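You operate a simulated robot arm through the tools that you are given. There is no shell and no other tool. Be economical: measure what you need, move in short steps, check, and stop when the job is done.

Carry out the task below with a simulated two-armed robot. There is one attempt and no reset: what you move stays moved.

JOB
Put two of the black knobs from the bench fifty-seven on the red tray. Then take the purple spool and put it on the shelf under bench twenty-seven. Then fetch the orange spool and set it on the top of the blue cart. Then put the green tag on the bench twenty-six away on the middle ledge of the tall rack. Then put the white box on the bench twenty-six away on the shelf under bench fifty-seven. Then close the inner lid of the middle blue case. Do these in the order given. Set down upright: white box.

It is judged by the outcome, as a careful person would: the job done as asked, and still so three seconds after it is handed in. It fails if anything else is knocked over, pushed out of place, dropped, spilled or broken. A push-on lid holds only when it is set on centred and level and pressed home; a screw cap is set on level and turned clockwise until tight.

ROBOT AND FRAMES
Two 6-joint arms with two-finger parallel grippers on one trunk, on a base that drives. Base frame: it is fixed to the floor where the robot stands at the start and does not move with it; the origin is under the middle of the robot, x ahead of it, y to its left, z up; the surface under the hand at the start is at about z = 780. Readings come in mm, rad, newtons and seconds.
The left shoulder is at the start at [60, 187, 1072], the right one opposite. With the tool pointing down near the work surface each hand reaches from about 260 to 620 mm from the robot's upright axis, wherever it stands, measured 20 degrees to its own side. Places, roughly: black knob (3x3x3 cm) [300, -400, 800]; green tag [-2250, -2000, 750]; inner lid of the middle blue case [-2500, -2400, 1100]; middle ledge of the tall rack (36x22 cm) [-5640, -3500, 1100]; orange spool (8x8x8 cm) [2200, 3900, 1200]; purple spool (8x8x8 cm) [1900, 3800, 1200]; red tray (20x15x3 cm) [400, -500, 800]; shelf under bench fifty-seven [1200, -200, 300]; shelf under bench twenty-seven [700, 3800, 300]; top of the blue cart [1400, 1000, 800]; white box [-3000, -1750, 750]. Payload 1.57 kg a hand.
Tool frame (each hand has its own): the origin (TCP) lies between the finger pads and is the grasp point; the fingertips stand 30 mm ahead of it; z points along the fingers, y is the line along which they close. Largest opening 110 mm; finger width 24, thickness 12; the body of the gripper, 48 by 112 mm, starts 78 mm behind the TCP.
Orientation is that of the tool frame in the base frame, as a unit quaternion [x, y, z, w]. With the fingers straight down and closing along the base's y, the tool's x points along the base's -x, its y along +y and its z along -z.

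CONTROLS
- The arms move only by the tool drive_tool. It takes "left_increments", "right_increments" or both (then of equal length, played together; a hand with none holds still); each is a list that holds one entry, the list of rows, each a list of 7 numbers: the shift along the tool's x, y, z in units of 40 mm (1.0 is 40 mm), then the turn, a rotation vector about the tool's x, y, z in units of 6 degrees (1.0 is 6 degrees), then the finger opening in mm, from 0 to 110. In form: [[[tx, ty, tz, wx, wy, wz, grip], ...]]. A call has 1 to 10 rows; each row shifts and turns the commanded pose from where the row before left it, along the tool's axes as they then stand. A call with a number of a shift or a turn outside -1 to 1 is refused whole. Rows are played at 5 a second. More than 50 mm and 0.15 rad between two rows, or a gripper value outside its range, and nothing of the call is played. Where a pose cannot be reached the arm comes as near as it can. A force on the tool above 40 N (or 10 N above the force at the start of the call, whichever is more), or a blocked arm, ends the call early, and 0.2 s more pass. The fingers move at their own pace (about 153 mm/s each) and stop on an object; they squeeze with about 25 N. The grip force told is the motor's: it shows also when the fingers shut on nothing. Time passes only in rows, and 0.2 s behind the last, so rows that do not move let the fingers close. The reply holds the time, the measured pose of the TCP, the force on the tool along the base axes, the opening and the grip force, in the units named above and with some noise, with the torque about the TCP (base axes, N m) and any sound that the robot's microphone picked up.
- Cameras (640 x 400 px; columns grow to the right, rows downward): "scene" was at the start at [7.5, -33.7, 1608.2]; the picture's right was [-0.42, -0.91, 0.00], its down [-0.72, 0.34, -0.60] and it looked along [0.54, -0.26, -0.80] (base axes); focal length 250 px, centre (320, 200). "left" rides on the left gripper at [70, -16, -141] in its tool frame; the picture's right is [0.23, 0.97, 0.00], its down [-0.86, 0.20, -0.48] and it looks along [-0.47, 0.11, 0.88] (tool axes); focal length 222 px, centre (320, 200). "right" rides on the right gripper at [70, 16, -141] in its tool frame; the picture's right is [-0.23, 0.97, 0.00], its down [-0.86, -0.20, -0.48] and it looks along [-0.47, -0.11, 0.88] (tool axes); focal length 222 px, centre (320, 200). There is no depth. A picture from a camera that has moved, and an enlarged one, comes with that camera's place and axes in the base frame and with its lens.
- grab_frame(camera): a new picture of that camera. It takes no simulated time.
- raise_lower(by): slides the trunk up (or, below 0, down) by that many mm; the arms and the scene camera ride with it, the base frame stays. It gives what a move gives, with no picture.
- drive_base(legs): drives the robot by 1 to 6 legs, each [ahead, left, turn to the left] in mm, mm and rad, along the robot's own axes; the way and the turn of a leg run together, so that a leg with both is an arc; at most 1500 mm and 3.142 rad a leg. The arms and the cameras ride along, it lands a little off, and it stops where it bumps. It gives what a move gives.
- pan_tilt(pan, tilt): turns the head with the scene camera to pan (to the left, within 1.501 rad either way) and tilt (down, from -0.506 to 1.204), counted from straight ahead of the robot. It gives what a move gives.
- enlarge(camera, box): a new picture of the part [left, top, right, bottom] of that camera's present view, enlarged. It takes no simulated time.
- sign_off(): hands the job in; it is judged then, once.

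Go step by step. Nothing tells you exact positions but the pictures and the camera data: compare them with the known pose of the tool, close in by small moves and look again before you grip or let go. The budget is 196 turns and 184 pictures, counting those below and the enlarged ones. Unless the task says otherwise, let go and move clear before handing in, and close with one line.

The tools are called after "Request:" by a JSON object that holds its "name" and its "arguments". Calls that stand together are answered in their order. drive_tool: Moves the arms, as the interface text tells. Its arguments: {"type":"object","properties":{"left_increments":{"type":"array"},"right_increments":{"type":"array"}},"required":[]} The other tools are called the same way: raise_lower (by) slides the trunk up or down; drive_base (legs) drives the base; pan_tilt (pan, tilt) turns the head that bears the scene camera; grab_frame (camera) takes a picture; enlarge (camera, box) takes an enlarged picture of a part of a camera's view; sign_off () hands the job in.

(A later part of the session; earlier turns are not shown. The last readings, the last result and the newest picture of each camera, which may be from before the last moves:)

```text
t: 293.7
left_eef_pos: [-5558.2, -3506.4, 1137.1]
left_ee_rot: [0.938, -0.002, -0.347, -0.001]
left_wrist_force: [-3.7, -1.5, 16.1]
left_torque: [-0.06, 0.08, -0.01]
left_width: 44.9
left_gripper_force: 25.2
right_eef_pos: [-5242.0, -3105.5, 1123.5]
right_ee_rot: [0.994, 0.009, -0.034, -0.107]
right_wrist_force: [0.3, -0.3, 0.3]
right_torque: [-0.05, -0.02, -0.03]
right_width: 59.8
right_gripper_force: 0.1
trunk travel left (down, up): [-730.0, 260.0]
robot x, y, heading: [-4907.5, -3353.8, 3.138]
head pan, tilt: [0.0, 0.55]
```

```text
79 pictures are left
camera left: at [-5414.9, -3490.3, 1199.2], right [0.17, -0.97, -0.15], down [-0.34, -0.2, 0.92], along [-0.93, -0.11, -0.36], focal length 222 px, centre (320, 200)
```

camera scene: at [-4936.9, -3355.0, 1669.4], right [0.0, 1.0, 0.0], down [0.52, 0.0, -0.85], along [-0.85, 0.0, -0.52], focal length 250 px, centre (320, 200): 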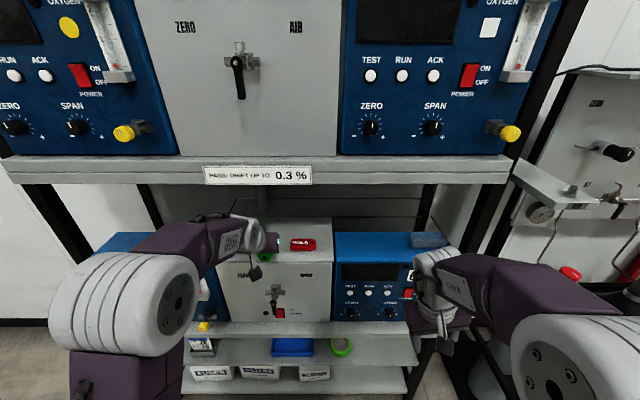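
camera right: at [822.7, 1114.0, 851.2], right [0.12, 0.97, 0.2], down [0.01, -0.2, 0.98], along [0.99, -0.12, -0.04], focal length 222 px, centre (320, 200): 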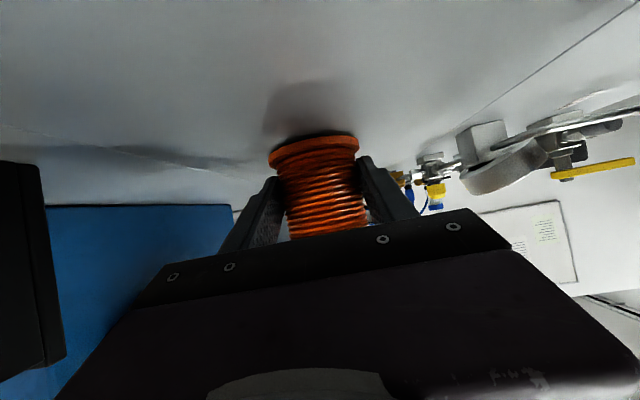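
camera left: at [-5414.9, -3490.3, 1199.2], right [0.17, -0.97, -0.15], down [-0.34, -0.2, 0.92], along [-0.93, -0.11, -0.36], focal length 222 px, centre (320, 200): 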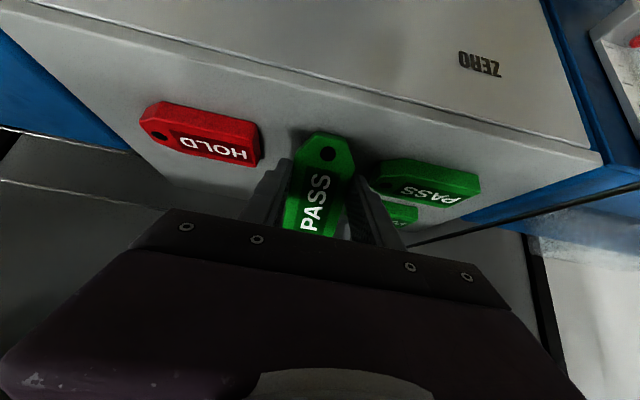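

The near end touches the ledge. I'll press a little further so that the tag pivots flat between the fingers.

Request:
{"name": "drive_tool", "arguments": {"left_increments": [[[0.06, 0, 0.08, 0, 0, 0, 0], [0, 0, 0, 0, 0, 0, 0]]]}}

Request:
{"name": "drive_tool", "arguments": {"left_increments": [[[0.06, 0, 0.08, 0, 0, 0, 0], [0, 0, 0, 0, 0, 0, 0]]]}}

Request:
{"name": "grab_frame", "arguments": {"camera": "left"}}

```text
t: 294.3
left_eef_pos: [-5558.9, -3505.5, 1129.9]
left_ee_rot: [0.939, -0.002, -0.345, 0.0]
left_wrist_force: [-4.6, -1.2, 15.3]
left_torque: [-0.05, 0.05, -0.01]
left_width: 45.0
left_gripper_force: 24.9
right_eef_pos: [-5241.9, -3105.0, 1123.6]
right_ee_rot: [0.994, 0.007, -0.035, -0.107]
right_wrist_force: [-0.6, -0.6, 1.5]
right_torque: [0.02, 0.01, -0.02]
right_width: 59.9
right_gripper_force: 0.1
trunk travel left (down, up): [-730.0, 260.0]
robot x, y, heading: [-4906.3, -3349.5, 3.138]
head pan, tilt: [0.0, 0.55]
```

```text
t: 294.9
left_eef_pos: [-5558.5, -3506.2, 1126.0]
left_ee_rot: [0.939, -0.001, -0.344, 0.001]
left_wrist_force: [-2.3, -1.0, 15.2]
left_torque: [-0.04, -0.08, 0.02]
left_width: 44.8
left_gripper_force: 25.3
right_eef_pos: [-5241.0, -3104.6, 1124.4]
right_ee_rot: [0.994, 0.008, -0.035, -0.106]
right_wrist_force: [-0.4, -1.1, 0.7]
right_torque: [0.02, -0.01, 0.02]
right_width: 60.0
right_gripper_force: 0.0
trunk travel left (down, up): [-730.0, 260.0]
robot x, y, heading: [-4909.6, -3352.2, 3.143]
head pan, tilt: [0.0, 0.55]
```

```text
78 pictures are left
camera left: at [-5414.4, -3490.2, 1189.4], right [0.17, -0.97, -0.15], down [-0.35, -0.2, 0.92], along [-0.92, -0.11, -0.37], focal length 222 px, centre (320, 200)
```

left: 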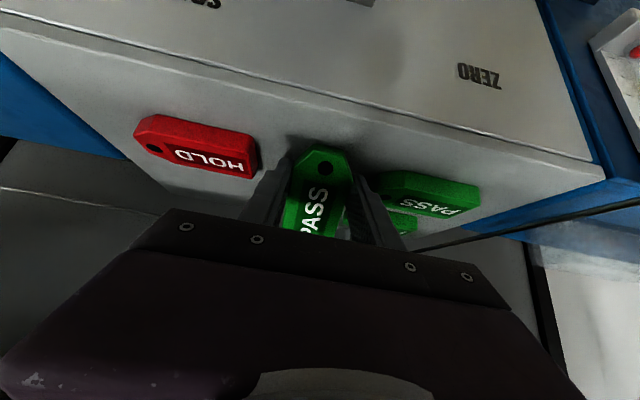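

The tag is pivoting towards flat as intended. A bit further down.

Request:
{"name": "drive_tool", "arguments": {"left_increments": [[[0.06, 0, 0.08, 0, 0, 0, 0], [0, 0, 0, 0, 0, 0, 0]]]}}

Request:
{"name": "drive_tool", "arguments": {"left_increments": [[[0.05, 0, 0.06, 0, 0, 0, 0], [0, 0, 0, 0, 0, 0, 0]]]}}

Request:
{"name": "grab_frame", "arguments": {"camera": "left"}}

```text
t: 295.5
left_eef_pos: [-5557.8, -3506.2, 1122.5]
left_ee_rot: [0.939, -0.001, -0.343, 0.0]
left_wrist_force: [-1.4, -0.2, 15.1]
left_torque: [0.02, -0.09, 0.0]
left_width: 45.1
left_gripper_force: 25.1
right_eef_pos: [-5242.6, -3104.8, 1122.6]
right_ee_rot: [0.994, 0.009, -0.035, -0.106]
right_wrist_force: [0.1, 0.1, 0.1]
right_torque: [-0.02, -0.01, 0.02]
right_width: 59.9
right_gripper_force: 0.0
trunk travel left (down, up): [-730.0, 260.0]
robot x, y, heading: [-4905.2, -3350.7, 3.139]
head pan, tilt: [0.0, 0.55]
```

```text
t: 296.1
left_eef_pos: [-5558.5, -3505.4, 1120.7]
left_ee_rot: [0.938, -0.002, -0.346, -0.001]
left_wrist_force: [-1.6, -0.7, 21.5]
left_torque: [0.17, -0.01, 0.05]
left_width: 45.0
left_gripper_force: 24.9
right_eef_pos: [-5240.6, -3104.4, 1123.3]
right_ee_rot: [0.994, 0.008, -0.036, -0.107]
right_wrist_force: [0.0, 0.8, 0.4]
right_torque: [-0.01, -0.01, -0.03]
right_width: 60.0
right_gripper_force: 0.0
trunk travel left (down, up): [-730.0, 260.0]
robot x, y, heading: [-4909.9, -3352.4, 3.137]
head pan, tilt: [0.0, 0.55]
```

```text
77 pictures are left
camera left: at [-5414.3, -3490.1, 1183.6], right [0.17, -0.97, -0.15], down [-0.34, -0.2, 0.92], along [-0.92, -0.11, -0.37], focal length 222 px, centre (320, 200)
```

left: 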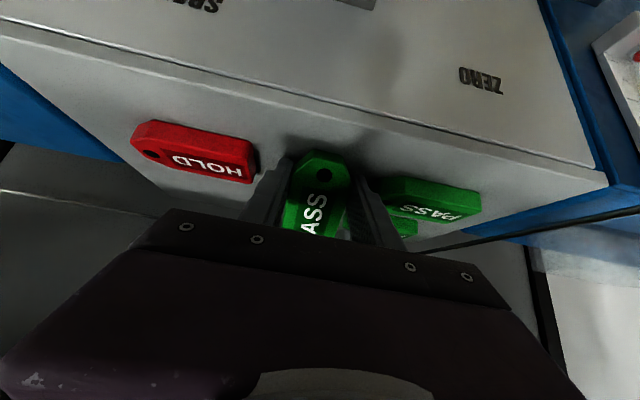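

Nearly flat and the fingertips touch. Release with a small opening, then lift straight up and back out.

Request:
{"name": "drive_tool", "arguments": {"left_increments": [[[-0.03, 0, -0.04, 0, 0, 0, 0], [0, 0, 0, 0, 0, 0, 56], [0, 0, 0, 0, 0, 0, 56], [-0.3, 0, -0.36, 0, 0, 0, 56], [-0.5, 0, -0.6, 0, 0, 0, 56], [0, 0, 0, 0, 0, 0, 56]]]}}

Request:
{"name": "drive_base", "arguments": {"legs": [[-400, 0, 0]]}}

Request:
{"name": "enlarge", "arguments": {"camera": "scene", "box": [210, 130, 350, 230]}}

```text
t: 297.5
left_eef_pos: [-5561.0, -3505.6, 1168.5]
left_ee_rot: [0.94, -0.001, -0.342, 0.0]
left_wrist_force: [-0.2, -1.1, -0.2]
left_torque: [-0.01, 0.0, -0.02]
left_width: 55.9
left_gripper_force: 0.1
right_eef_pos: [-5243.1, -3106.8, 1124.6]
right_ee_rot: [0.994, 0.008, -0.034, -0.108]
right_wrist_force: [1.0, 0.3, 0.0]
right_torque: [-0.01, 0.0, 0.04]
right_width: 60.1
right_gripper_force: 0.1
trunk travel left (down, up): [-730.0, 260.0]
robot x, y, heading: [-4906.5, -3353.4, 3.14]
head pan, tilt: [0.0, 0.55]
```

```text
t: 300.0
left_eef_pos: [-5165.6, -3508.5, 1169.3]
left_ee_rot: [0.94, -0.001, -0.341, -0.001]
left_wrist_force: [0.1, 0.0, -0.3]
left_torque: [0.0, 0.03, -0.01]
left_width: 56.0
left_gripper_force: 0.0
right_eef_pos: [-4847.9, -3106.6, 1122.2]
right_ee_rot: [0.994, 0.009, -0.034, -0.108]
right_wrist_force: [-0.2, 0.0, -0.3]
right_torque: [0.0, 0.02, 0.01]
right_width: 60.0
right_gripper_force: 0.0
trunk travel left (down, up): [-730.0, 260.0]
robot x, y, heading: [-4513.1, -3353.1, 3.141]
head pan, tilt: [0.0, 0.55]
```

```text
4.00 times, centred on (280, 180) of scene
camera zoom: at [-4543.6, -3355.5, 1669.4], right [0.0, 1.0, 0.0], down [0.52, 0.0, -0.85], along [-0.85, 0.0, -0.52], focal length 1000 px, centre (480, 280)
```

zoom: 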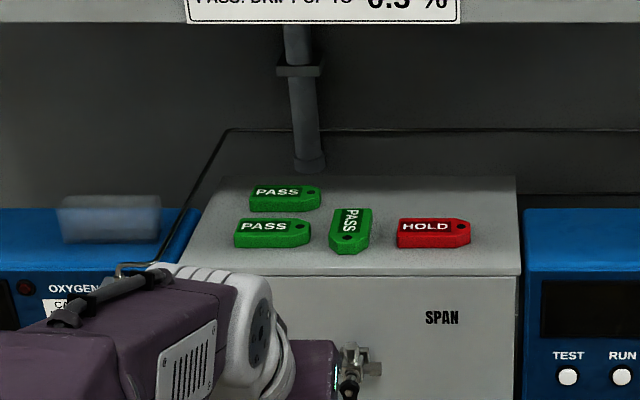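

The green tag lies flat on the ledge. Next is the white box: I'll restore the left hand to straight down, turn around and go to the west side of bench twenty-six.

Request:
{"name": "drive_tool", "arguments": {"left_increments": [[[0.5, 0, -0.4, 0, 0.95, 0, 110], [0, 0, 0, 0, 0.95, 0, 110], [0, 0, 0, 0, 0.95, 0, 110], [0, 0, 0, 0, 0.95, 0, 110], [0, 0, 0, 0, 0.95, 0, 110], [0, 0, 0, 0, 0.95, 0, 110], [0, 0, 0, 0, 0.97, 0, 110], [0, 0, 0, 0, 0, 0, 110]]]}}

Request:
{"name": "drive_base", "arguments": {"legs": [[0, 0, 1.571], [0, 0, 1.571], [0, 1440, 0], [500, 0, 0]]}}

Request:
{"name": "grab_frame", "arguments": {"camera": "scene"}}

```text
t: 301.8
left_eef_pos: [-5081.2, -3511.8, 1148.5]
left_ee_rot: [1.0, -0.001, -0.007, 0.001]
left_wrist_force: [-0.1, 0.1, 0.5]
left_torque: [-0.01, -0.01, 0.01]
left_width: 109.9
left_gripper_force: 0.0
left hand out of reach, approached as far as the arm can: row 5, 6, 7
right_eef_pos: [-4849.7, -3106.5, 1122.7]
right_ee_rot: [0.994, 0.008, -0.034, -0.107]
right_wrist_force: [0.2, -0.1, 0.5]
right_torque: [-0.01, 0.0, 0.04]
right_width: 60.3
right_gripper_force: 0.0
trunk travel left (down, up): [-730.0, 260.0]
robot x, y, heading: [-4513.8, -3351.5, 3.144]
head pan, tilt: [0.0, 0.55]
```

```text
t: 319.1
left_eef_pos: [-3450.1, -1757.9, 1148.9]
left_ee_rot: [-0.001, 1.0, 0.0, 0.008]
left_wrist_force: [-0.2, 0.1, -0.7]
left_torque: [0.0, -0.03, -0.02]
left_width: 110.1
left_gripper_force: 0.1
right_eef_pos: [-3681.2, -2164.9, 1122.9]
right_ee_rot: [-0.011, 0.994, -0.107, 0.035]
right_wrist_force: [-0.1, 1.1, 0.0]
right_torque: [0.03, -0.03, 0.01]
right_width: 60.2
right_gripper_force: 0.0
trunk travel left (down, up): [-730.0, 260.0]
robot x, y, heading: [-4018.8, -1918.9, 0.002]
head pan, tilt: [0.0, 0.55]
```

```text
75 pictures are left
camera scene: at [-3988.3, -1920.9, 1669.5], right [0.0, -1.0, 0.0], down [-0.52, 0.0, -0.85], along [0.85, 0.0, -0.52], focal length 250 px, centre (320, 200)
```

scene: 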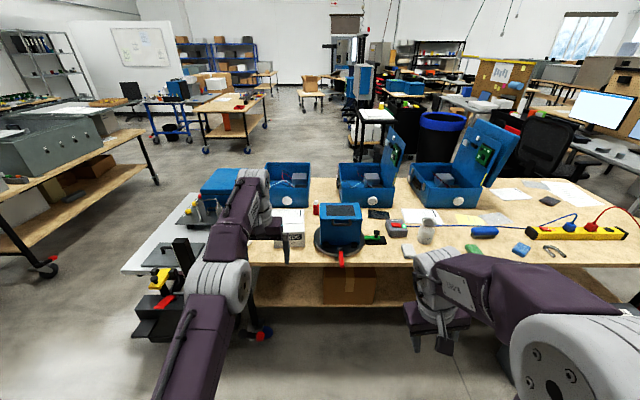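

The white box is just past the left hand. Enlarging.

Request:
{"name": "enlarge", "arguments": {"camera": "scene", "box": [230, 180, 430, 290]}}

Request:
{"name": "grab_frame", "arguments": {"camera": "left"}}

```text
3.20 times, centred on (330, 235) of scene
camera zoom: at [-3988.3, -1920.9, 1669.5], right [0.0, -1.0, 0.0], down [-0.52, 0.0, -0.85], along [0.85, 0.0, -0.52], focal length 800 px, centre (288, 88)
```

zoom: 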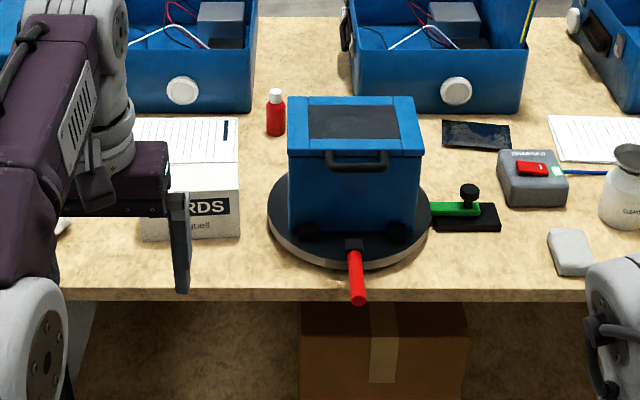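

```text
73 pictures are left
camera left: at [-3523.1, -1775.3, 1290.4], right [-0.23, 0.97, 0.0], down [0.85, 0.2, 0.49], along [0.48, 0.11, -0.87], focal length 222 px, centre (320, 200)
```

left: 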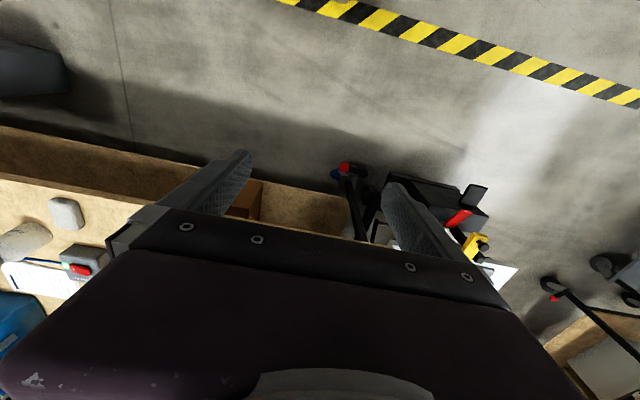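

I'll drive 300 mm closer and view the box with the hand camera from above.

Request:
{"name": "drive_base", "arguments": {"legs": [[300, 0, 0]]}}

Request:
{"name": "grab_frame", "arguments": {"camera": "left"}}

Request:
{"name": "pan_tilt", "arguments": {"pan": 0.1, "tilt": 0.75}}

Request:
{"name": "enlarge", "arguments": {"camera": "scene", "box": [200, 150, 440, 300]}}

```text
t: 321.1
left_eef_pos: [-3151.3, -1758.9, 1150.2]
left_ee_rot: [-0.001, 1.0, 0.0, 0.008]
left_wrist_force: [0.0, -0.5, -0.7]
left_torque: [-0.02, 0.0, 0.01]
left_width: 110.1
left_gripper_force: 0.1
right_eef_pos: [-3383.8, -2164.9, 1123.9]
right_ee_rot: [-0.009, 0.994, -0.108, 0.035]
right_wrist_force: [0.0, 0.1, 0.4]
right_torque: [0.03, -0.04, -0.02]
right_width: 60.0
right_gripper_force: 0.2
trunk travel left (down, up): [-730.0, 260.0]
robot x, y, heading: [-3719.2, -1919.0, 0.002]
head pan, tilt: [0.0, 0.55]
```

```text
72 pictures are left
camera left: at [-3223.9, -1775.0, 1290.7], right [-0.23, 0.97, 0.0], down [0.85, 0.2, 0.49], along [0.48, 0.11, -0.87], focal length 222 px, centre (320, 200)
```

left: 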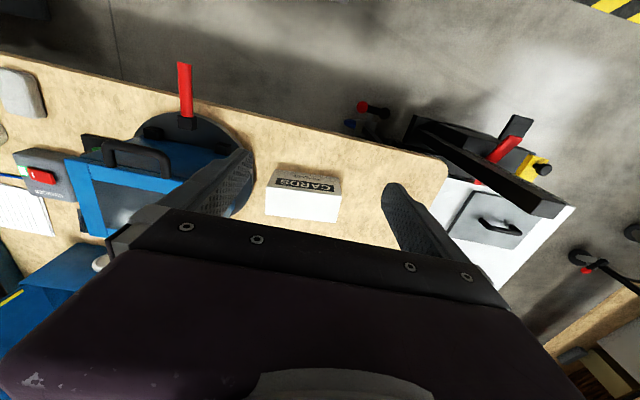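

```text
t: 321.8
left_eef_pos: [-3149.4, -1757.5, 1149.3]
left_ee_rot: [0.0, 1.0, 0.0, 0.008]
left_wrist_force: [-0.4, 0.0, 0.1]
left_torque: [0.03, 0.0, -0.01]
left_width: 109.9
left_gripper_force: 0.0
right_eef_pos: [-3380.3, -2164.0, 1123.1]
right_ee_rot: [-0.009, 0.994, -0.108, 0.034]
right_wrist_force: [-0.2, 0.2, 0.2]
right_torque: [0.01, 0.02, 0.07]
right_width: 59.9
right_gripper_force: 0.1
trunk travel left (down, up): [-730.0, 260.0]
robot x, y, heading: [-3720.5, -1920.0, 0.001]
head pan, tilt: [0.099, 0.75]
```

```text
2.67 times, centred on (320, 225) of scene
camera zoom: at [-3694.2, -1912.0, 1652.1], right [0.1, -0.99, 0.0], down [-0.68, -0.07, -0.73], along [0.73, 0.07, -0.68], focal length 667 px, centre (320, 133)
```

zoom: 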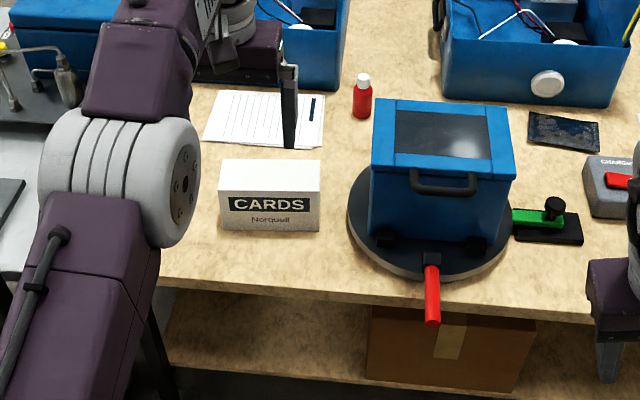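

The white box "CARDS" is about 166×72×98 mm, centred at (-2963, -1763). I'll first turn it by 90° on the bench so that a pitched hand can later carry it level under bench fifty-seven. Hand yawed 90° to grip its 72 mm depth; drive up.

Request:
{"name": "drive_base", "arguments": {"legs": [[165, 0, 0]]}}

Request:
{"name": "drive_tool", "arguments": {"left_increments": [[[0, 0, 0, 0, 0, -1, 110], [0, 0, 0, 0, 0, -1, 110], [0, 0, 0, 0, 0, -1, 110], [0, 0, 0, 0, 0, -1, 110], [0, 0, 0, 0, 0, -1, 110], [0, 0, 0, 0, 0, -1, 110], [0, 0, 0, 0, 0, -1, 110], [0, 0, 0, 0, 0, -1, 110], [0, 0, 0, 0, 0, -1, 110], [0, 0, 0, 0, 0, -1, 110]]]}}

Request:
{"name": "drive_tool", "arguments": {"left_increments": [[[0, 0, 0, 0, 0, -1, 110], [0, 0, 0, 0, 0, -1, 110], [0, 0, 0, 0, 0, -1, 110], [0, 0, 0, 0, 0, -1, 110], [0, 0, 0, 0, 0, -1, 110], [0, 0, 0.9, 0, 0, 0, 110], [0, 0, 0.9, 0, 0, 0, 110], [0, 0, 0.9, 0, 0, 0, 110], [0, 0, 0, 0, 0, 0, 110]]]}}

Request:
{"name": "grab_frame", "arguments": {"camera": "left"}}

```text
t: 323.3
left_eef_pos: [-2987.8, -1758.0, 1150.4]
left_ee_rot: [-0.001, 1.0, 0.001, 0.009]
left_wrist_force: [-0.1, 0.0, -1.0]
left_torque: [0.0, -0.01, -0.02]
left_width: 109.8
left_gripper_force: 0.0
right_eef_pos: [-3218.9, -2164.2, 1123.8]
right_ee_rot: [-0.01, 0.993, -0.108, 0.035]
right_wrist_force: [-0.4, 0.4, -0.9]
right_torque: [-0.01, -0.04, 0.02]
right_width: 59.9
right_gripper_force: 0.1
trunk travel left (down, up): [-730.0, 260.0]
robot x, y, heading: [-3554.4, -1917.0, 0.004]
head pan, tilt: [0.099, 0.75]
```

```text
t: 325.5
left_eef_pos: [-2985.0, -1757.5, 1148.5]
left_ee_rot: [-0.501, 0.865, -0.004, 0.007]
left_wrist_force: [0.0, 0.2, 0.2]
left_torque: [-0.04, 0.0, 0.02]
left_width: 109.7
left_gripper_force: 0.0
right_eef_pos: [-3216.6, -2164.5, 1123.2]
right_ee_rot: [-0.009, 0.994, -0.107, 0.034]
right_wrist_force: [0.0, 0.3, 0.6]
right_torque: [0.0, 0.0, 0.01]
right_width: 60.0
right_gripper_force: 0.0
trunk travel left (down, up): [-730.0, 260.0]
robot x, y, heading: [-3548.0, -1918.5, 0.004]
head pan, tilt: [0.099, 0.75]
```

```text
t: 327.5
left_eef_pos: [-2983.1, -1756.3, 1041.5]
left_ee_rot: [0.707, -0.707, 0.006, -0.006]
left_wrist_force: [-0.2, -0.3, -0.2]
left_torque: [0.02, 0.01, -0.02]
left_width: 110.1
left_gripper_force: 0.0
right_eef_pos: [-3216.5, -2163.3, 1124.0]
right_ee_rot: [-0.01, 0.994, -0.108, 0.034]
right_wrist_force: [0.4, 0.0, -0.2]
right_torque: [-0.02, 0.02, 0.0]
right_width: 60.1
right_gripper_force: 0.0
trunk travel left (down, up): [-730.0, 260.0]
robot x, y, heading: [-3555.8, -1916.9, 0.006]
head pan, tilt: [0.099, 0.75]
```

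```text
70 pictures are left
camera left: at [-2970.0, -1827.4, 1183.3], right [-0.97, -0.23, -0.02], down [-0.21, 0.85, 0.48], along [-0.09, 0.47, -0.88], focal length 222 px, centre (320, 200)
```

left: 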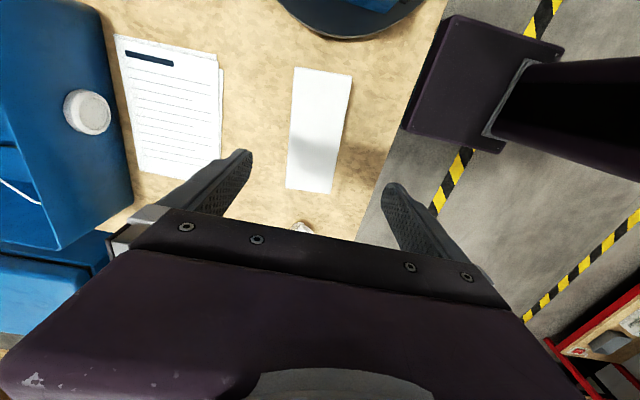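

The box top is centred at (-2970, -1758). I'll centre, descend to z≈848, grip and lift 30 mm.

Request:
{"name": "drive_tool", "arguments": {"left_increments": [[[0, -0.32, 0.97, 0, 0, 0, 110], [0, 0, 0.97, 0, 0, 0, 110], [0, 0, 0.97, 0, 0, 0, 110], [0, 0, 0.97, 0, 0, 0, 110], [0, 0, 0.95, 0, 0, 0, 110], [0, 0, 0, 0, 0, 0, 110], [0, 0, 0, 0, 0, 0, 0], [0, 0, 0, 0, 0, 0, 0], [0, 0, -0.6, 0, 0, 0, 0], [0, 0, 0, 0, 0, 0, 0]]]}}

Request:
{"name": "enlarge", "arguments": {"camera": "scene", "box": [200, 180, 440, 330]}}

```text
t: 329.7
left_eef_pos: [-2967.3, -1756.9, 871.5]
left_ee_rot: [0.708, -0.706, 0.005, -0.006]
left_wrist_force: [-0.4, 0.1, -3.0]
left_torque: [0.01, 0.02, -0.01]
left_width: 71.5
left_gripper_force: 25.0
right_eef_pos: [-3215.5, -2163.7, 1123.1]
right_ee_rot: [-0.009, 0.994, -0.107, 0.034]
right_wrist_force: [-0.5, -0.5, -0.7]
right_torque: [-0.01, 0.02, 0.0]
right_width: 60.0
right_gripper_force: 0.1
trunk travel left (down, up): [-730.0, 260.0]
robot x, y, heading: [-3551.8, -1921.3, -0.001]
head pan, tilt: [0.099, 0.75]
```

```text
2.67 times, centred on (320, 255) of scene
camera zoom: at [-3529.5, -1911.5, 1652.0], right [0.1, -0.99, 0.0], down [-0.68, -0.07, -0.73], along [0.73, 0.07, -0.68], focal length 667 px, centre (320, 53)
```

zoom: 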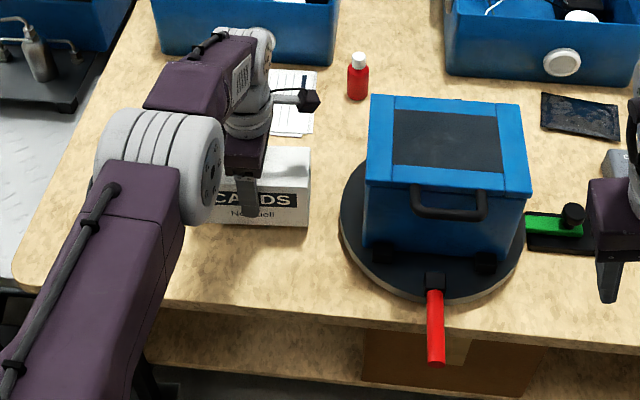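

Held, and light. I'll lift more, rotate 90° so the long side points forward, and check.

Request:
{"name": "drive_tool", "arguments": {"left_increments": [[[0, 0, -0.8, 0, 0, 0, 0], [0, 0.3, 0, 0, 0, 1, 0], [0, 0, 0, 0, 0, 1, 0], [0, 0, 0, 0, 0, 1, 0], [0, 0, 0, 0, 0, 1, 0], [0, 0, 0, 0, 0, 1, 0], [0, 0, 0, 0, 0, 1, 0], [0, 0, 0, 0, 0, 1, 0], [0, 0, 0, 0, 0, 1, 0], [0, 0, 0, 0, 0, 1, 0]]]}}

Request:
{"name": "drive_tool", "arguments": {"left_increments": [[[0, 0, 0, 0, 0, 1, 0], [0, 0, 0, 0, 0, 1, 0], [0, 0, 0, 0, 0, 1, 0], [0, 0, 0, 0, 0, 1, 0], [0, 0, 0, 0, 0, 1, 0], [0, 0, 0, 0, 0, 1, 0], [0, 0, 0, 0, 0, 0, 0]]]}}

Request:
{"name": "grab_frame", "arguments": {"camera": "left"}}

Request:
{"name": "enlarge", "arguments": {"camera": "scene", "box": [200, 180, 440, 330]}}

```text
t: 331.9
left_eef_pos: [-2980.4, -1757.7, 905.1]
left_ee_rot: [-0.309, 0.951, -0.003, 0.008]
left_wrist_force: [0.2, 0.2, -2.4]
left_torque: [0.0, -0.01, -0.01]
left_width: 71.1
left_gripper_force: 25.1
right_eef_pos: [-3217.0, -2164.1, 1124.0]
right_ee_rot: [-0.01, 0.994, -0.107, 0.034]
right_wrist_force: [-0.1, 0.3, 1.1]
right_torque: [0.0, 0.01, 0.0]
right_width: 60.1
right_gripper_force: 0.0
trunk travel left (down, up): [-730.0, 260.0]
robot x, y, heading: [-3553.4, -1921.0, 0.004]
head pan, tilt: [0.099, 0.75]
```

```text
t: 333.5
left_eef_pos: [-2980.1, -1758.0, 904.3]
left_ee_rot: [-0.001, 1.0, 0.0, 0.008]
left_wrist_force: [-0.1, -0.1, -3.4]
left_torque: [-0.01, 0.02, 0.01]
left_width: 70.9
left_gripper_force: 24.5
right_eef_pos: [-3217.4, -2163.4, 1122.8]
right_ee_rot: [-0.009, 0.994, -0.107, 0.035]
right_wrist_force: [-0.3, -0.5, -0.1]
right_torque: [-0.03, -0.01, 0.01]
right_width: 59.8
right_gripper_force: 0.1
trunk travel left (down, up): [-730.0, 260.0]
robot x, y, heading: [-3553.2, -1916.9, -0.0]
head pan, tilt: [0.099, 0.75]
```

```text
68 pictures are left
camera left: at [-3052.6, -1774.4, 1045.0], right [-0.23, 0.97, 0.0], down [0.85, 0.2, 0.49], along [0.48, 0.11, -0.87], focal length 222 px, centre (320, 200)
```

left: 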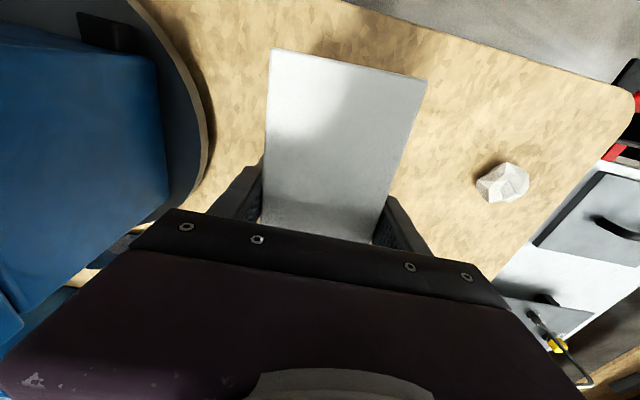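

```text
2.67 times, centred on (320, 255) of scene
camera zoom: at [-3529.5, -1911.5, 1652.0], right [0.1, -0.99, 0.0], down [-0.68, -0.07, -0.73], along [0.73, 0.07, -0.68], focal length 667 px, centre (320, 53)
```

zoom: 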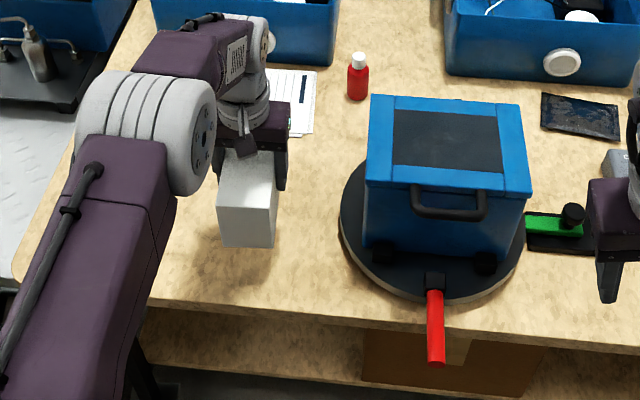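

I'll set it down, release, pitch the hand 40° in place, and regrip.

Request:
{"name": "drive_tool", "arguments": {"left_increments": [[[0, 0, 0.65, 0, 0, 0, 0], [0, 0, 0.6, 0, 0, 0, 0], [0, 0, 0, 0, 0, 0, 0]]]}}

Request:
{"name": "drive_tool", "arguments": {"left_increments": [[[0, 0, 0.1, 0, 0, 0, 0], [0, 0, 0, 0, 0, 0, 0]]]}}

Request:
{"name": "drive_tool", "arguments": {"left_increments": [[[0, 0, 0.06, 0, 0, 0, 0], [0, 0, 0, 0, 0, 0, 0]]]}}

```text
t: 334.3
left_eef_pos: [-2978.6, -1757.2, 854.1]
left_ee_rot: [-0.001, 1.0, 0.001, 0.007]
left_wrist_force: [-0.9, 0.4, -3.0]
left_torque: [0.03, -0.01, 0.03]
left_width: 71.2
left_gripper_force: 25.0
right_eef_pos: [-3216.0, -2164.2, 1123.5]
right_ee_rot: [-0.009, 0.994, -0.107, 0.034]
right_wrist_force: [-0.2, 0.2, -0.4]
right_torque: [-0.02, -0.02, 0.01]
right_width: 59.9
right_gripper_force: 0.1
trunk travel left (down, up): [-730.0, 260.0]
robot x, y, heading: [-3555.1, -1918.1, 0.0]
head pan, tilt: [0.099, 0.75]
```

```text
t: 334.9
left_eef_pos: [-2980.0, -1758.0, 850.1]
left_ee_rot: [0.0, 1.0, 0.0, 0.008]
left_wrist_force: [-1.4, 0.2, -2.6]
left_torque: [0.0, 0.0, 0.04]
left_width: 70.9
left_gripper_force: 25.1
right_eef_pos: [-3215.9, -2165.2, 1123.9]
right_ee_rot: [-0.009, 0.994, -0.107, 0.035]
right_wrist_force: [0.0, 0.2, -0.3]
right_torque: [0.0, 0.02, -0.05]
right_width: 60.0
right_gripper_force: 0.1
trunk travel left (down, up): [-730.0, 260.0]
robot x, y, heading: [-3557.5, -1918.2, 0.0]
head pan, tilt: [0.099, 0.75]
```

```text
t: 335.5
left_eef_pos: [-2979.6, -1759.0, 849.4]
left_ee_rot: [-0.001, 1.0, 0.0, 0.009]
left_wrist_force: [0.9, 0.5, 5.2]
left_torque: [-0.14, 0.51, 0.12]
left_width: 70.9
left_gripper_force: 24.9
right_eef_pos: [-3217.8, -2163.2, 1124.0]
right_ee_rot: [-0.009, 0.994, -0.108, 0.034]
right_wrist_force: [-0.2, 0.1, -0.8]
right_torque: [-0.01, -0.01, 0.03]
right_width: 60.0
right_gripper_force: 0.0
trunk travel left (down, up): [-730.0, 260.0]
robot x, y, heading: [-3552.8, -1918.7, 0.003]
head pan, tilt: [0.099, 0.75]
```

Set down. Release and pitch.

Request:
{"name": "drive_tool", "arguments": {"left_increments": [[[0, 0, 0, 0, 0, 0, 92], [0, 0, 0, 0, 0, 0, 92], [0, 0, -0.2, 0, 0, 0, 92], [0, 0, 0, 0, -0.95, 0, 92], [0, 0, 0, 0, -0.95, 0, 92], [0, 0, 0, 0, -0.95, 0, 92], [0, 0, 0, 0, -0.95, 0, 92], [0, 0, 0, 0, -0.95, 0, 92], [0, 0, 0, 0, -0.95, 0, 92], [0, 0, 0, 0, -0.95, 0, 92]]]}}

Request:
{"name": "grab_frame", "arguments": {"camera": "left"}}

Request:
{"name": "enlarge", "arguments": {"camera": "scene", "box": [200, 180, 440, 330]}}

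```text
t: 337.7
left_eef_pos: [-2978.6, -1757.1, 857.1]
left_ee_rot: [0.0, 0.937, 0.0, 0.349]
left_wrist_force: [0.4, 0.2, -0.5]
left_torque: [0.01, 0.02, 0.01]
left_width: 91.9
left_gripper_force: 0.1
left hand out of reach, approached as far as the arm can: row 8
right_eef_pos: [-3216.5, -2164.6, 1122.8]
right_ee_rot: [-0.009, 0.994, -0.107, 0.034]
right_wrist_force: [0.2, 0.8, -0.1]
right_torque: [0.01, 0.0, -0.03]
right_width: 59.9
right_gripper_force: 0.0
trunk travel left (down, up): [-730.0, 260.0]
robot x, y, heading: [-3550.2, -1915.2, 0.001]
head pan, tilt: [0.099, 0.75]
```

```text
66 pictures are left
camera left: at [-3125.7, -1774.3, 917.8], right [-0.17, 0.97, -0.15], down [0.33, 0.2, 0.92], along [0.93, 0.11, -0.36], focal length 222 px, centre (320, 200)
```

left: 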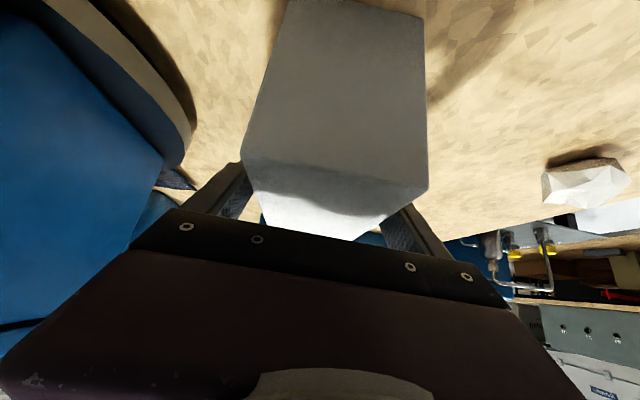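

```text
2.67 times, centred on (320, 255) of scene
camera zoom: at [-3530.0, -1911.6, 1652.1], right [0.1, -0.99, 0.0], down [-0.68, -0.07, -0.73], along [0.73, 0.07, -0.68], focal length 667 px, centre (320, 53)
```

zoom: 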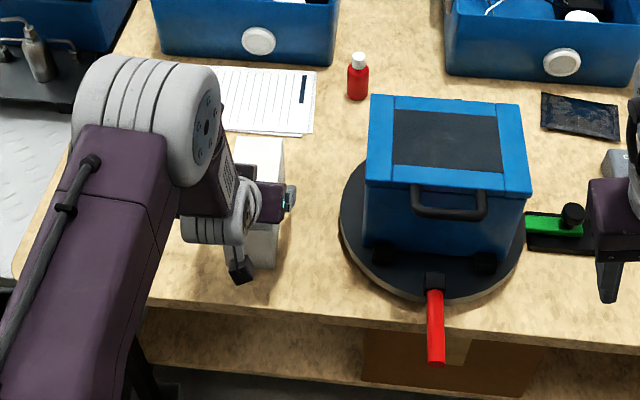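

The hand is pitched around the box without disturbing it. Regrip and lift.

Request:
{"name": "drive_tool", "arguments": {"left_increments": [[[0.12, 0, 0.14, 0, 0, 0, 92], [0, 0, 0, 0, 0, 0, 0], [0, 0, 0, 0, 0, 0, 0], [0, 0, 0, 0, 0, 0, 0], [-0.5, 0, -0.6, 0, 0, 0, 0], [-0.5, 0, -0.6, 0, 0, 0, 0], [0, 0, 0, 0, 0, 0, 0]]]}}

Request:
{"name": "grab_frame", "arguments": {"camera": "left"}}

Request:
{"name": "enlarge", "arguments": {"camera": "scene", "box": [200, 180, 440, 330]}}

```text
t: 339.3
left_eef_pos: [-2980.6, -1757.0, 910.9]
left_ee_rot: [0.0, 0.938, -0.001, 0.348]
left_wrist_force: [-0.6, 0.3, -2.4]
left_torque: [0.04, -0.01, -0.02]
left_width: 70.1
left_gripper_force: 24.8
right_eef_pos: [-3216.3, -2163.5, 1123.5]
right_ee_rot: [-0.01, 0.994, -0.108, 0.034]
right_wrist_force: [-0.5, 0.5, -0.5]
right_torque: [0.0, 0.02, 0.01]
right_width: 59.8
right_gripper_force: 0.1
trunk travel left (down, up): [-730.0, 260.0]
robot x, y, heading: [-3554.3, -1918.5, 0.006]
head pan, tilt: [0.099, 0.75]
```

```text
64 pictures are left
camera left: at [-3126.6, -1773.8, 972.3], right [-0.17, 0.97, -0.15], down [0.34, 0.2, 0.92], along [0.93, 0.11, -0.36], focal length 222 px, centre (320, 200)
```

left: 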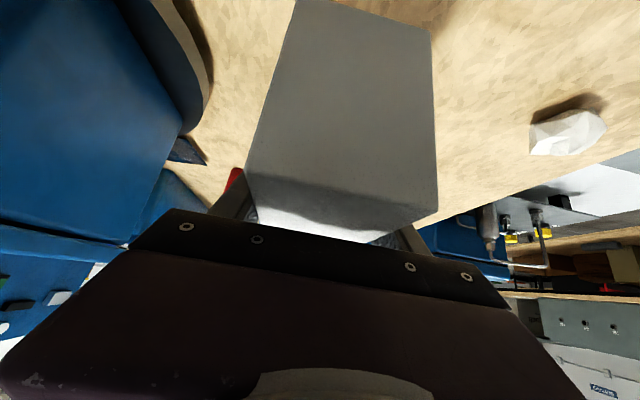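

```text
2.67 times, centred on (320, 255) of scene
camera zoom: at [-3528.5, -1911.2, 1652.0], right [0.1, -0.99, 0.0], down [-0.68, -0.07, -0.73], along [0.73, 0.07, -0.68], focal length 667 px, centre (320, 53)
```

zoom: 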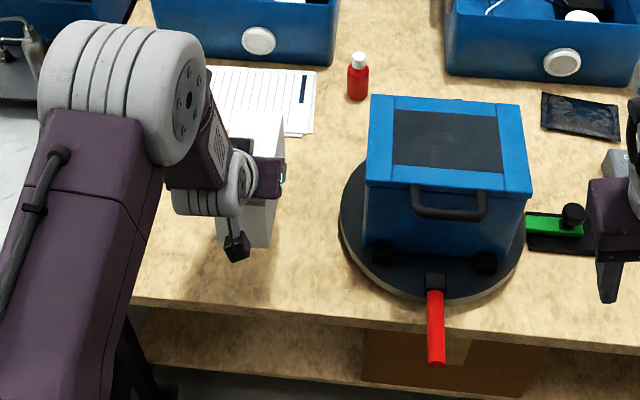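

The box is held level. I'll raise it, back out, and drive the same way back around to bench fifty-seven.

Request:
{"name": "raise_lower", "arguments": {"by": 200}}

Request:
{"name": "drive_base", "arguments": {"legs": [[-450, 0, 0], [0, 1500, 0], [0, 30, 0], [1500, 0, 0]]}}

Request:
{"name": "pan_tilt", "arguments": {"pan": 0.0, "tilt": 0.5}}

Request:
{"name": "grab_frame", "arguments": {"camera": "scene"}}

```text
t: 341.4
left_eef_pos: [-2981.4, -1757.1, 1111.1]
left_ee_rot: [0.0, 0.937, 0.001, 0.348]
left_wrist_force: [-0.6, -1.0, -2.0]
left_torque: [0.02, -0.02, -0.01]
left_width: 69.8
left_gripper_force: 24.7
right_eef_pos: [-3215.3, -2164.2, 1322.1]
right_ee_rot: [-0.009, 0.994, -0.108, 0.035]
right_wrist_force: [-0.3, 1.0, 0.4]
right_torque: [-0.01, 0.01, 0.01]
right_width: 59.7
right_gripper_force: 0.1
trunk travel left (down, up): [-930.0, 60.0]
robot x, y, heading: [-3555.4, -1922.7, 0.005]
head pan, tilt: [0.099, 0.75]
```

```text
t: 358.6
left_eef_pos: [-1959.7, -201.6, 1110.4]
left_ee_rot: [-0.008, 0.937, 0.003, 0.349]
left_wrist_force: [0.3, 0.1, -2.6]
left_torque: [0.02, -0.01, -0.02]
left_width: 69.6
left_gripper_force: 24.8
right_eef_pos: [-2190.2, -611.0, 1323.7]
right_ee_rot: [-0.016, 0.993, -0.108, 0.036]
right_wrist_force: [-0.4, -0.3, 0.1]
right_torque: [-0.01, -0.02, -0.01]
right_width: 60.2
right_gripper_force: 0.0
trunk travel left (down, up): [-930.0, 60.0]
robot x, y, heading: [-2527.8, -367.9, 0.013]
head pan, tilt: [0.099, 0.75]
```

```text
t: 359.4
left_eef_pos: [-1959.5, -200.6, 1109.9]
left_ee_rot: [-0.007, 0.937, 0.003, 0.348]
left_wrist_force: [-0.3, 0.0, -3.1]
left_torque: [0.0, 0.03, -0.01]
left_width: 69.9
left_gripper_force: 24.4
right_eef_pos: [-2189.7, -609.1, 1322.4]
right_ee_rot: [-0.016, 0.993, -0.108, 0.035]
right_wrist_force: [-0.7, -0.2, -0.3]
right_torque: [-0.02, 0.02, 0.03]
right_width: 59.8
right_gripper_force: 0.0
trunk travel left (down, up): [-930.0, 60.0]
robot x, y, heading: [-2532.4, -369.1, 0.005]
head pan, tilt: [0.0, 0.499]
```

```text
62 pictures are left
camera scene: at [-2496.9, -369.9, 1873.9], right [0.01, -1.0, 0.0], down [-0.48, -0.01, -0.88], along [0.88, 0.01, -0.48], focal length 250 px, centre (320, 200)
```

scene: 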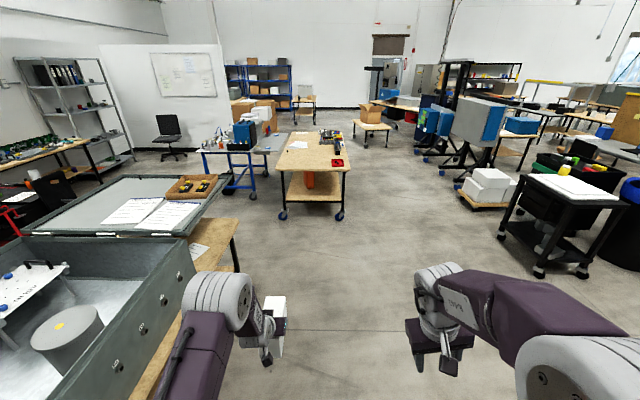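

The way to bench fifty-seven is free. Driving on, then looking at its lower shelf from the west end.

Request:
{"name": "drive_base", "arguments": {"legs": [[1500, 0, 0]]}}

Request:
{"name": "raise_lower", "arguments": {"by": -400}}

Request:
{"name": "raise_lower", "arguments": {"by": -300}}

Request:
{"name": "grab_frame", "arguments": {"camera": "scene"}}

Request:
{"name": "enlarge", "arguments": {"camera": "scene", "box": [180, 90, 480, 290]}}

```text
t: 366.8
left_eef_pos: [-464.1, -172.2, 1110.7]
left_ee_rot: [-0.007, 0.937, 0.002, 0.349]
left_wrist_force: [-0.5, 0.8, -2.5]
left_torque: [-0.01, 0.03, 0.02]
left_width: 69.8
left_gripper_force: 25.0
right_eef_pos: [-692.2, -583.6, 1323.6]
right_ee_rot: [-0.019, 0.993, -0.108, 0.036]
right_wrist_force: [0.1, -0.2, -0.1]
right_torque: [-0.01, -0.04, -0.01]
right_width: 60.1
right_gripper_force: 0.0
trunk travel left (down, up): [-930.0, 60.0]
robot x, y, heading: [-1030.3, -346.4, 0.02]
head pan, tilt: [0.0, 0.499]
```

```text
t: 370.6
left_eef_pos: [-463.9, -173.2, 710.3]
left_ee_rot: [-0.008, 0.937, 0.002, 0.349]
left_wrist_force: [-0.3, 0.1, -2.2]
left_torque: [0.0, 0.0, -0.03]
left_width: 69.8
left_gripper_force: 25.0
right_eef_pos: [-692.0, -583.9, 923.4]
right_ee_rot: [-0.018, 0.994, -0.106, 0.036]
right_wrist_force: [0.0, 0.7, -0.7]
right_torque: [-0.01, -0.01, 0.01]
right_width: 60.1
right_gripper_force: 0.0
trunk travel left (down, up): [-530.0, 460.0]
robot x, y, heading: [-1031.3, -344.9, 0.022]
head pan, tilt: [0.0, 0.499]
```

```text
t: 373.6
left_eef_pos: [-464.5, -173.0, 410.7]
left_ee_rot: [-0.008, 0.937, 0.003, 0.349]
left_wrist_force: [-0.6, 0.1, -2.8]
left_torque: [0.02, 0.0, -0.02]
left_width: 70.1
left_gripper_force: 24.9
right_eef_pos: [-693.6, -583.8, 622.6]
right_ee_rot: [-0.018, 0.993, -0.108, 0.035]
right_wrist_force: [-0.4, -0.9, -0.1]
right_torque: [0.01, -0.03, -0.02]
right_width: 59.7
right_gripper_force: 0.0
trunk travel left (down, up): [-230.0, 760.0]
robot x, y, heading: [-1038.4, -343.2, 0.018]
head pan, tilt: [0.0, 0.499]
```

```text
61 pictures are left
camera scene: at [-1001.1, -344.8, 1174.0], right [0.02, -1.0, 0.0], down [-0.48, -0.01, -0.88], along [0.88, 0.02, -0.48], focal length 250 px, centre (320, 200)
```

scene: 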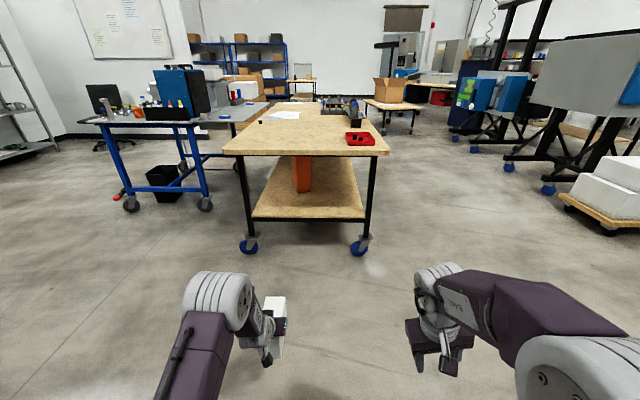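

```text
2.00 times, centred on (330, 190) of scene
camera zoom: at [-1001.1, -344.8, 1174.0], right [0.02, -1.0, 0.0], down [-0.48, -0.01, -0.88], along [0.88, 0.02, -0.48], focal length 500 px, centre (300, 220)
```

zoom: 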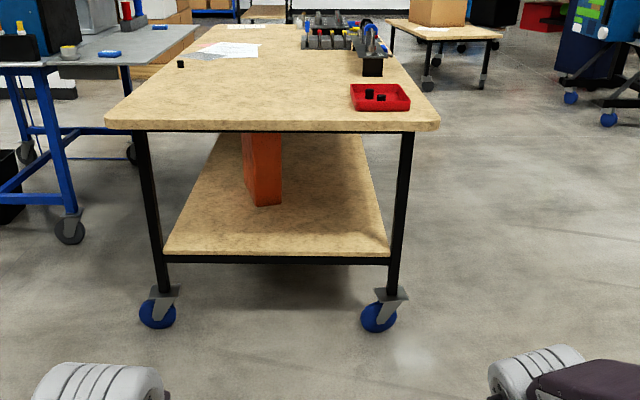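

The lower shelf is empty in front right of the orange box: shelf front x≈394, z≈308, width y -609…129. I'll stretch the left arm forward so the elbow stays outside the bench top, and check its shape.

Request:
{"name": "drive_tool", "arguments": {"left_increments": [[[-0.766, 0, 0.643, 0, 0, 0, 0], [-0.766, 0, 0.643, 0, 0, 0, 0], [-0.766, 0, 0.643, 0, 0, 0, 0], [-0.766, 0, 0.643, 0, 0, 0, 0], [-0.766, 0, 0.643, 0, 0, 0, 0], [-0.766, 0, 0.643, 0, 0, 0, 0], [0, 0, 0, 0, 0, 0, 0]]]}}

Request:
{"name": "pan_tilt", "arguments": {"pan": 0.2, "tilt": 0.7}}

Request:
{"name": "grab_frame", "arguments": {"camera": "scene"}}

```text
t: 375.2
left_eef_pos: [-331.1, -173.0, 418.1]
left_ee_rot: [-0.006, 0.929, -0.003, 0.369]
left_wrist_force: [0.6, 0.8, -2.3]
left_torque: [0.0, 0.02, -0.02]
left_width: 69.8
left_gripper_force: 24.9
left hand out of reach, approached as far as the arm can: row 3, 4, 5, 6
right_eef_pos: [-692.7, -582.9, 623.5]
right_ee_rot: [-0.018, 0.993, -0.107, 0.035]
right_wrist_force: [-0.2, 0.0, -1.3]
right_torque: [-0.03, 0.0, 0.0]
right_width: 59.9
right_gripper_force: 0.0
trunk travel left (down, up): [-230.0, 760.0]
robot x, y, heading: [-1031.3, -343.9, 0.016]
head pan, tilt: [0.0, 0.499]
```

```text
t: 375.9
left_eef_pos: [-332.1, -174.5, 417.5]
left_ee_rot: [-0.006, 0.929, -0.003, 0.369]
left_wrist_force: [0.6, 0.0, -2.3]
left_torque: [-0.02, 0.04, -0.03]
left_width: 69.6
left_gripper_force: 24.8
right_eef_pos: [-693.1, -583.6, 623.0]
right_ee_rot: [-0.018, 0.993, -0.107, 0.035]
right_wrist_force: [-0.8, -0.2, -0.1]
right_torque: [0.03, -0.02, 0.01]
right_width: 60.2
right_gripper_force: 0.1
trunk travel left (down, up): [-230.0, 760.0]
robot x, y, heading: [-1030.7, -346.7, 0.019]
head pan, tilt: [0.201, 0.7]
```

```text
59 pictures are left
camera scene: at [-1008.9, -328.1, 1156.3], right [0.22, -0.98, 0.0], down [-0.63, -0.14, -0.77], along [0.75, 0.17, -0.64], focal length 250 px, centre (320, 200)
```

scene: 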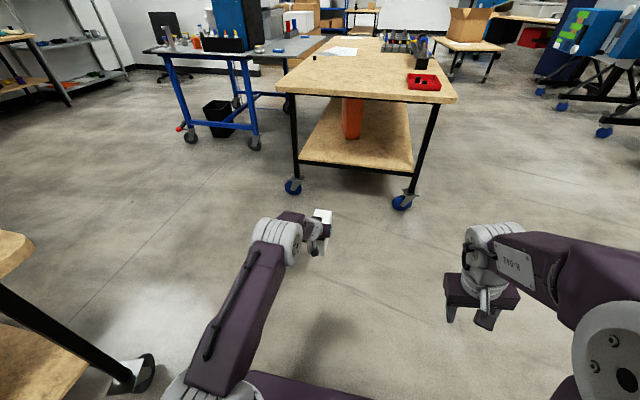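

The arm is nearly straight with the elbow low, which fits. I'll level the box again, align to y≈-390 and drive to just before the bench.

Request:
{"name": "drive_tool", "arguments": {"left_increments": [[[0.4, 0, -0.33, 0, 0.3, 0, 0], [0, 0, 0, 0, 0.3, 0, 0], [0, 0, 0, 0, 0, 0, 0]]]}}

Request:
{"name": "drive_base", "arguments": {"legs": [[0, 0, -0.02], [0, -205, 0], [550, 0, 0]]}}

Request:
{"name": "pan_tilt", "arguments": {"pan": 0.1, "tilt": 0.6}}

Request:
{"name": "grab_frame", "arguments": {"camera": "scene"}}

Request:
{"name": "grab_frame", "arguments": {"camera": "left"}}

```text
t: 376.8
left_eef_pos: [-335.8, -170.5, 418.5]
left_ee_rot: [-0.01, 0.935, 0.008, 0.356]
left_wrist_force: [0.7, 0.1, -1.9]
left_torque: [-0.01, -0.03, 0.02]
left_width: 69.8
left_gripper_force: 24.8
left hand out of reach, approached as far as the arm can: row 1
right_eef_pos: [-692.1, -583.4, 622.3]
right_ee_rot: [-0.018, 0.993, -0.107, 0.035]
right_wrist_force: [-1.2, 0.0, 0.3]
right_torque: [0.01, 0.04, -0.03]
right_width: 60.0
right_gripper_force: 0.0
trunk travel left (down, up): [-230.0, 760.0]
robot x, y, heading: [-1030.5, -342.9, 0.016]
head pan, tilt: [0.201, 0.7]
```

```text
t: 381.5
left_eef_pos: [210.9, -384.5, 419.3]
left_ee_rot: [-0.004, 0.934, 0.006, 0.356]
left_wrist_force: [0.4, 0.2, -2.4]
left_torque: [-0.03, -0.02, 0.05]
left_width: 69.5
left_gripper_force: 25.6
right_eef_pos: [-150.3, -790.2, 623.3]
right_ee_rot: [-0.012, 0.994, -0.108, 0.034]
right_wrist_force: [0.7, 0.1, -0.1]
right_torque: [0.01, 0.02, -0.03]
right_width: 60.0
right_gripper_force: 0.0
trunk travel left (down, up): [-230.0, 760.0]
robot x, y, heading: [-488.8, -544.8, 0.003]
head pan, tilt: [0.201, 0.7]
```

```text
t: 382.1
left_eef_pos: [212.2, -383.0, 419.9]
left_ee_rot: [-0.005, 0.934, 0.006, 0.356]
left_wrist_force: [-1.2, -0.1, -2.1]
left_torque: [-0.01, 0.02, -0.01]
left_width: 69.8
left_gripper_force: 24.4
right_eef_pos: [-151.3, -791.3, 622.6]
right_ee_rot: [-0.011, 0.993, -0.108, 0.035]
right_wrist_force: [-0.2, -0.6, 0.3]
right_torque: [0.02, -0.01, 0.0]
right_width: 60.2
right_gripper_force: 0.1
trunk travel left (down, up): [-230.0, 760.0]
robot x, y, heading: [-488.6, -544.7, 0.002]
head pan, tilt: [0.099, 0.6]
```

```text
58 pictures are left
camera scene: at [-459.0, -539.4, 1164.9], right [0.1, -0.99, 0.0], down [-0.56, -0.06, -0.82], along [0.82, 0.09, -0.57], focal length 250 px, centre (320, 200)
```

scene: 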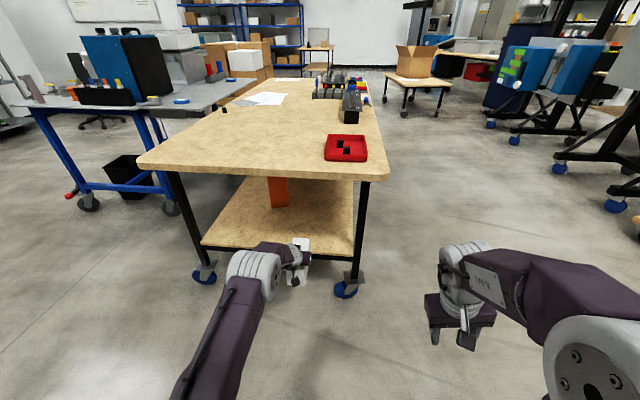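

```text
57 pictures are left
camera left: at [64.1, -401.3, 479.7], right [-0.18, 0.97, -0.14], down [0.32, 0.2, 0.93], along [0.93, 0.12, -0.35], focal length 222 px, centre (320, 200)
```

left: 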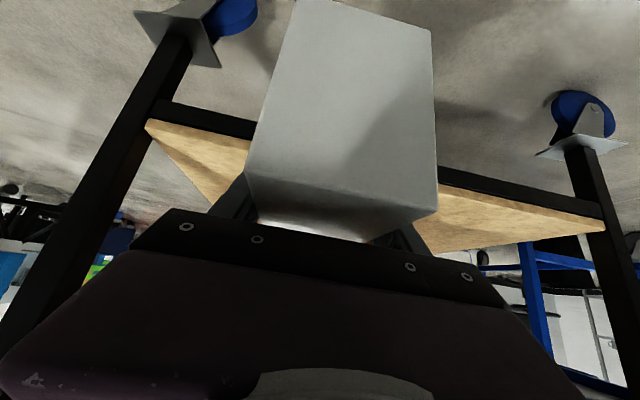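

Shelf: front edge x≈362, z≈308. The box bottom is about 40 mm above it. I'll drive in 275 mm in two parts.

Request:
{"name": "drive_base", "arguments": {"legs": [[190, 0, 0]]}}

Request:
{"name": "grab_frame", "arguments": {"camera": "scene"}}

Request:
{"name": "grab_frame", "arguments": {"camera": "left"}}

```text
t: 383.7
left_eef_pos: [401.6, -383.6, 420.3]
left_ee_rot: [-0.005, 0.935, 0.007, 0.355]
left_wrist_force: [-0.1, 0.4, -2.9]
left_torque: [0.0, -0.01, 0.02]
left_width: 70.0
left_gripper_force: 24.9
right_eef_pos: [39.1, -789.9, 622.2]
right_ee_rot: [-0.012, 0.994, -0.108, 0.035]
right_wrist_force: [-0.7, -0.1, -0.2]
right_torque: [0.0, -0.02, 0.03]
right_width: 59.9
right_gripper_force: 0.0
trunk travel left (down, up): [-230.0, 760.0]
robot x, y, heading: [-297.3, -547.4, 0.004]
head pan, tilt: [0.099, 0.6]
```

```text
56 pictures are left
camera scene: at [-267.8, -538.5, 1164.9], right [0.1, -0.99, 0.0], down [-0.56, -0.06, -0.82], along [0.82, 0.09, -0.57], focal length 250 px, centre (320, 200)
```

scene: 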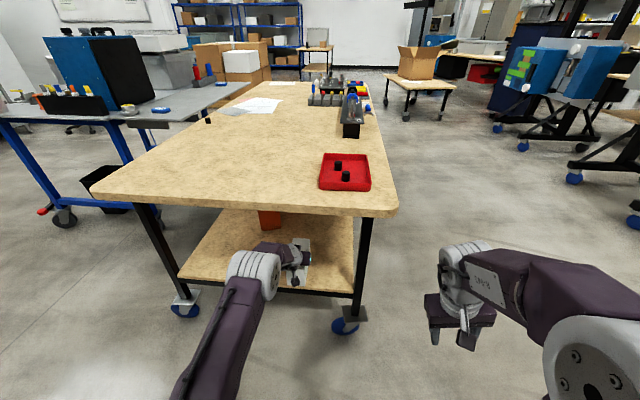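

```text
55 pictures are left
camera left: at [255.0, -400.5, 479.4], right [-0.18, 0.97, -0.14], down [0.32, 0.2, 0.93], along [0.93, 0.12, -0.35], focal length 222 px, centre (320, 200)
```

left: 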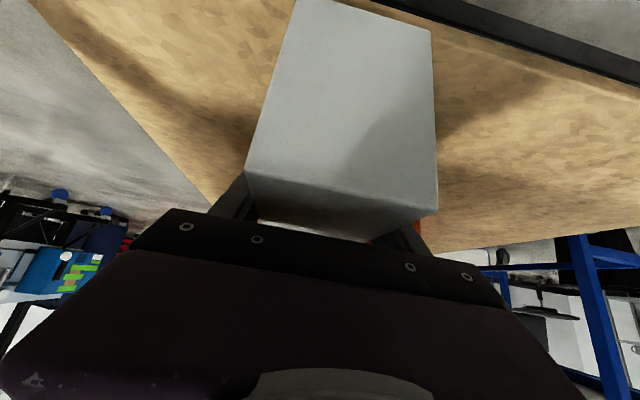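

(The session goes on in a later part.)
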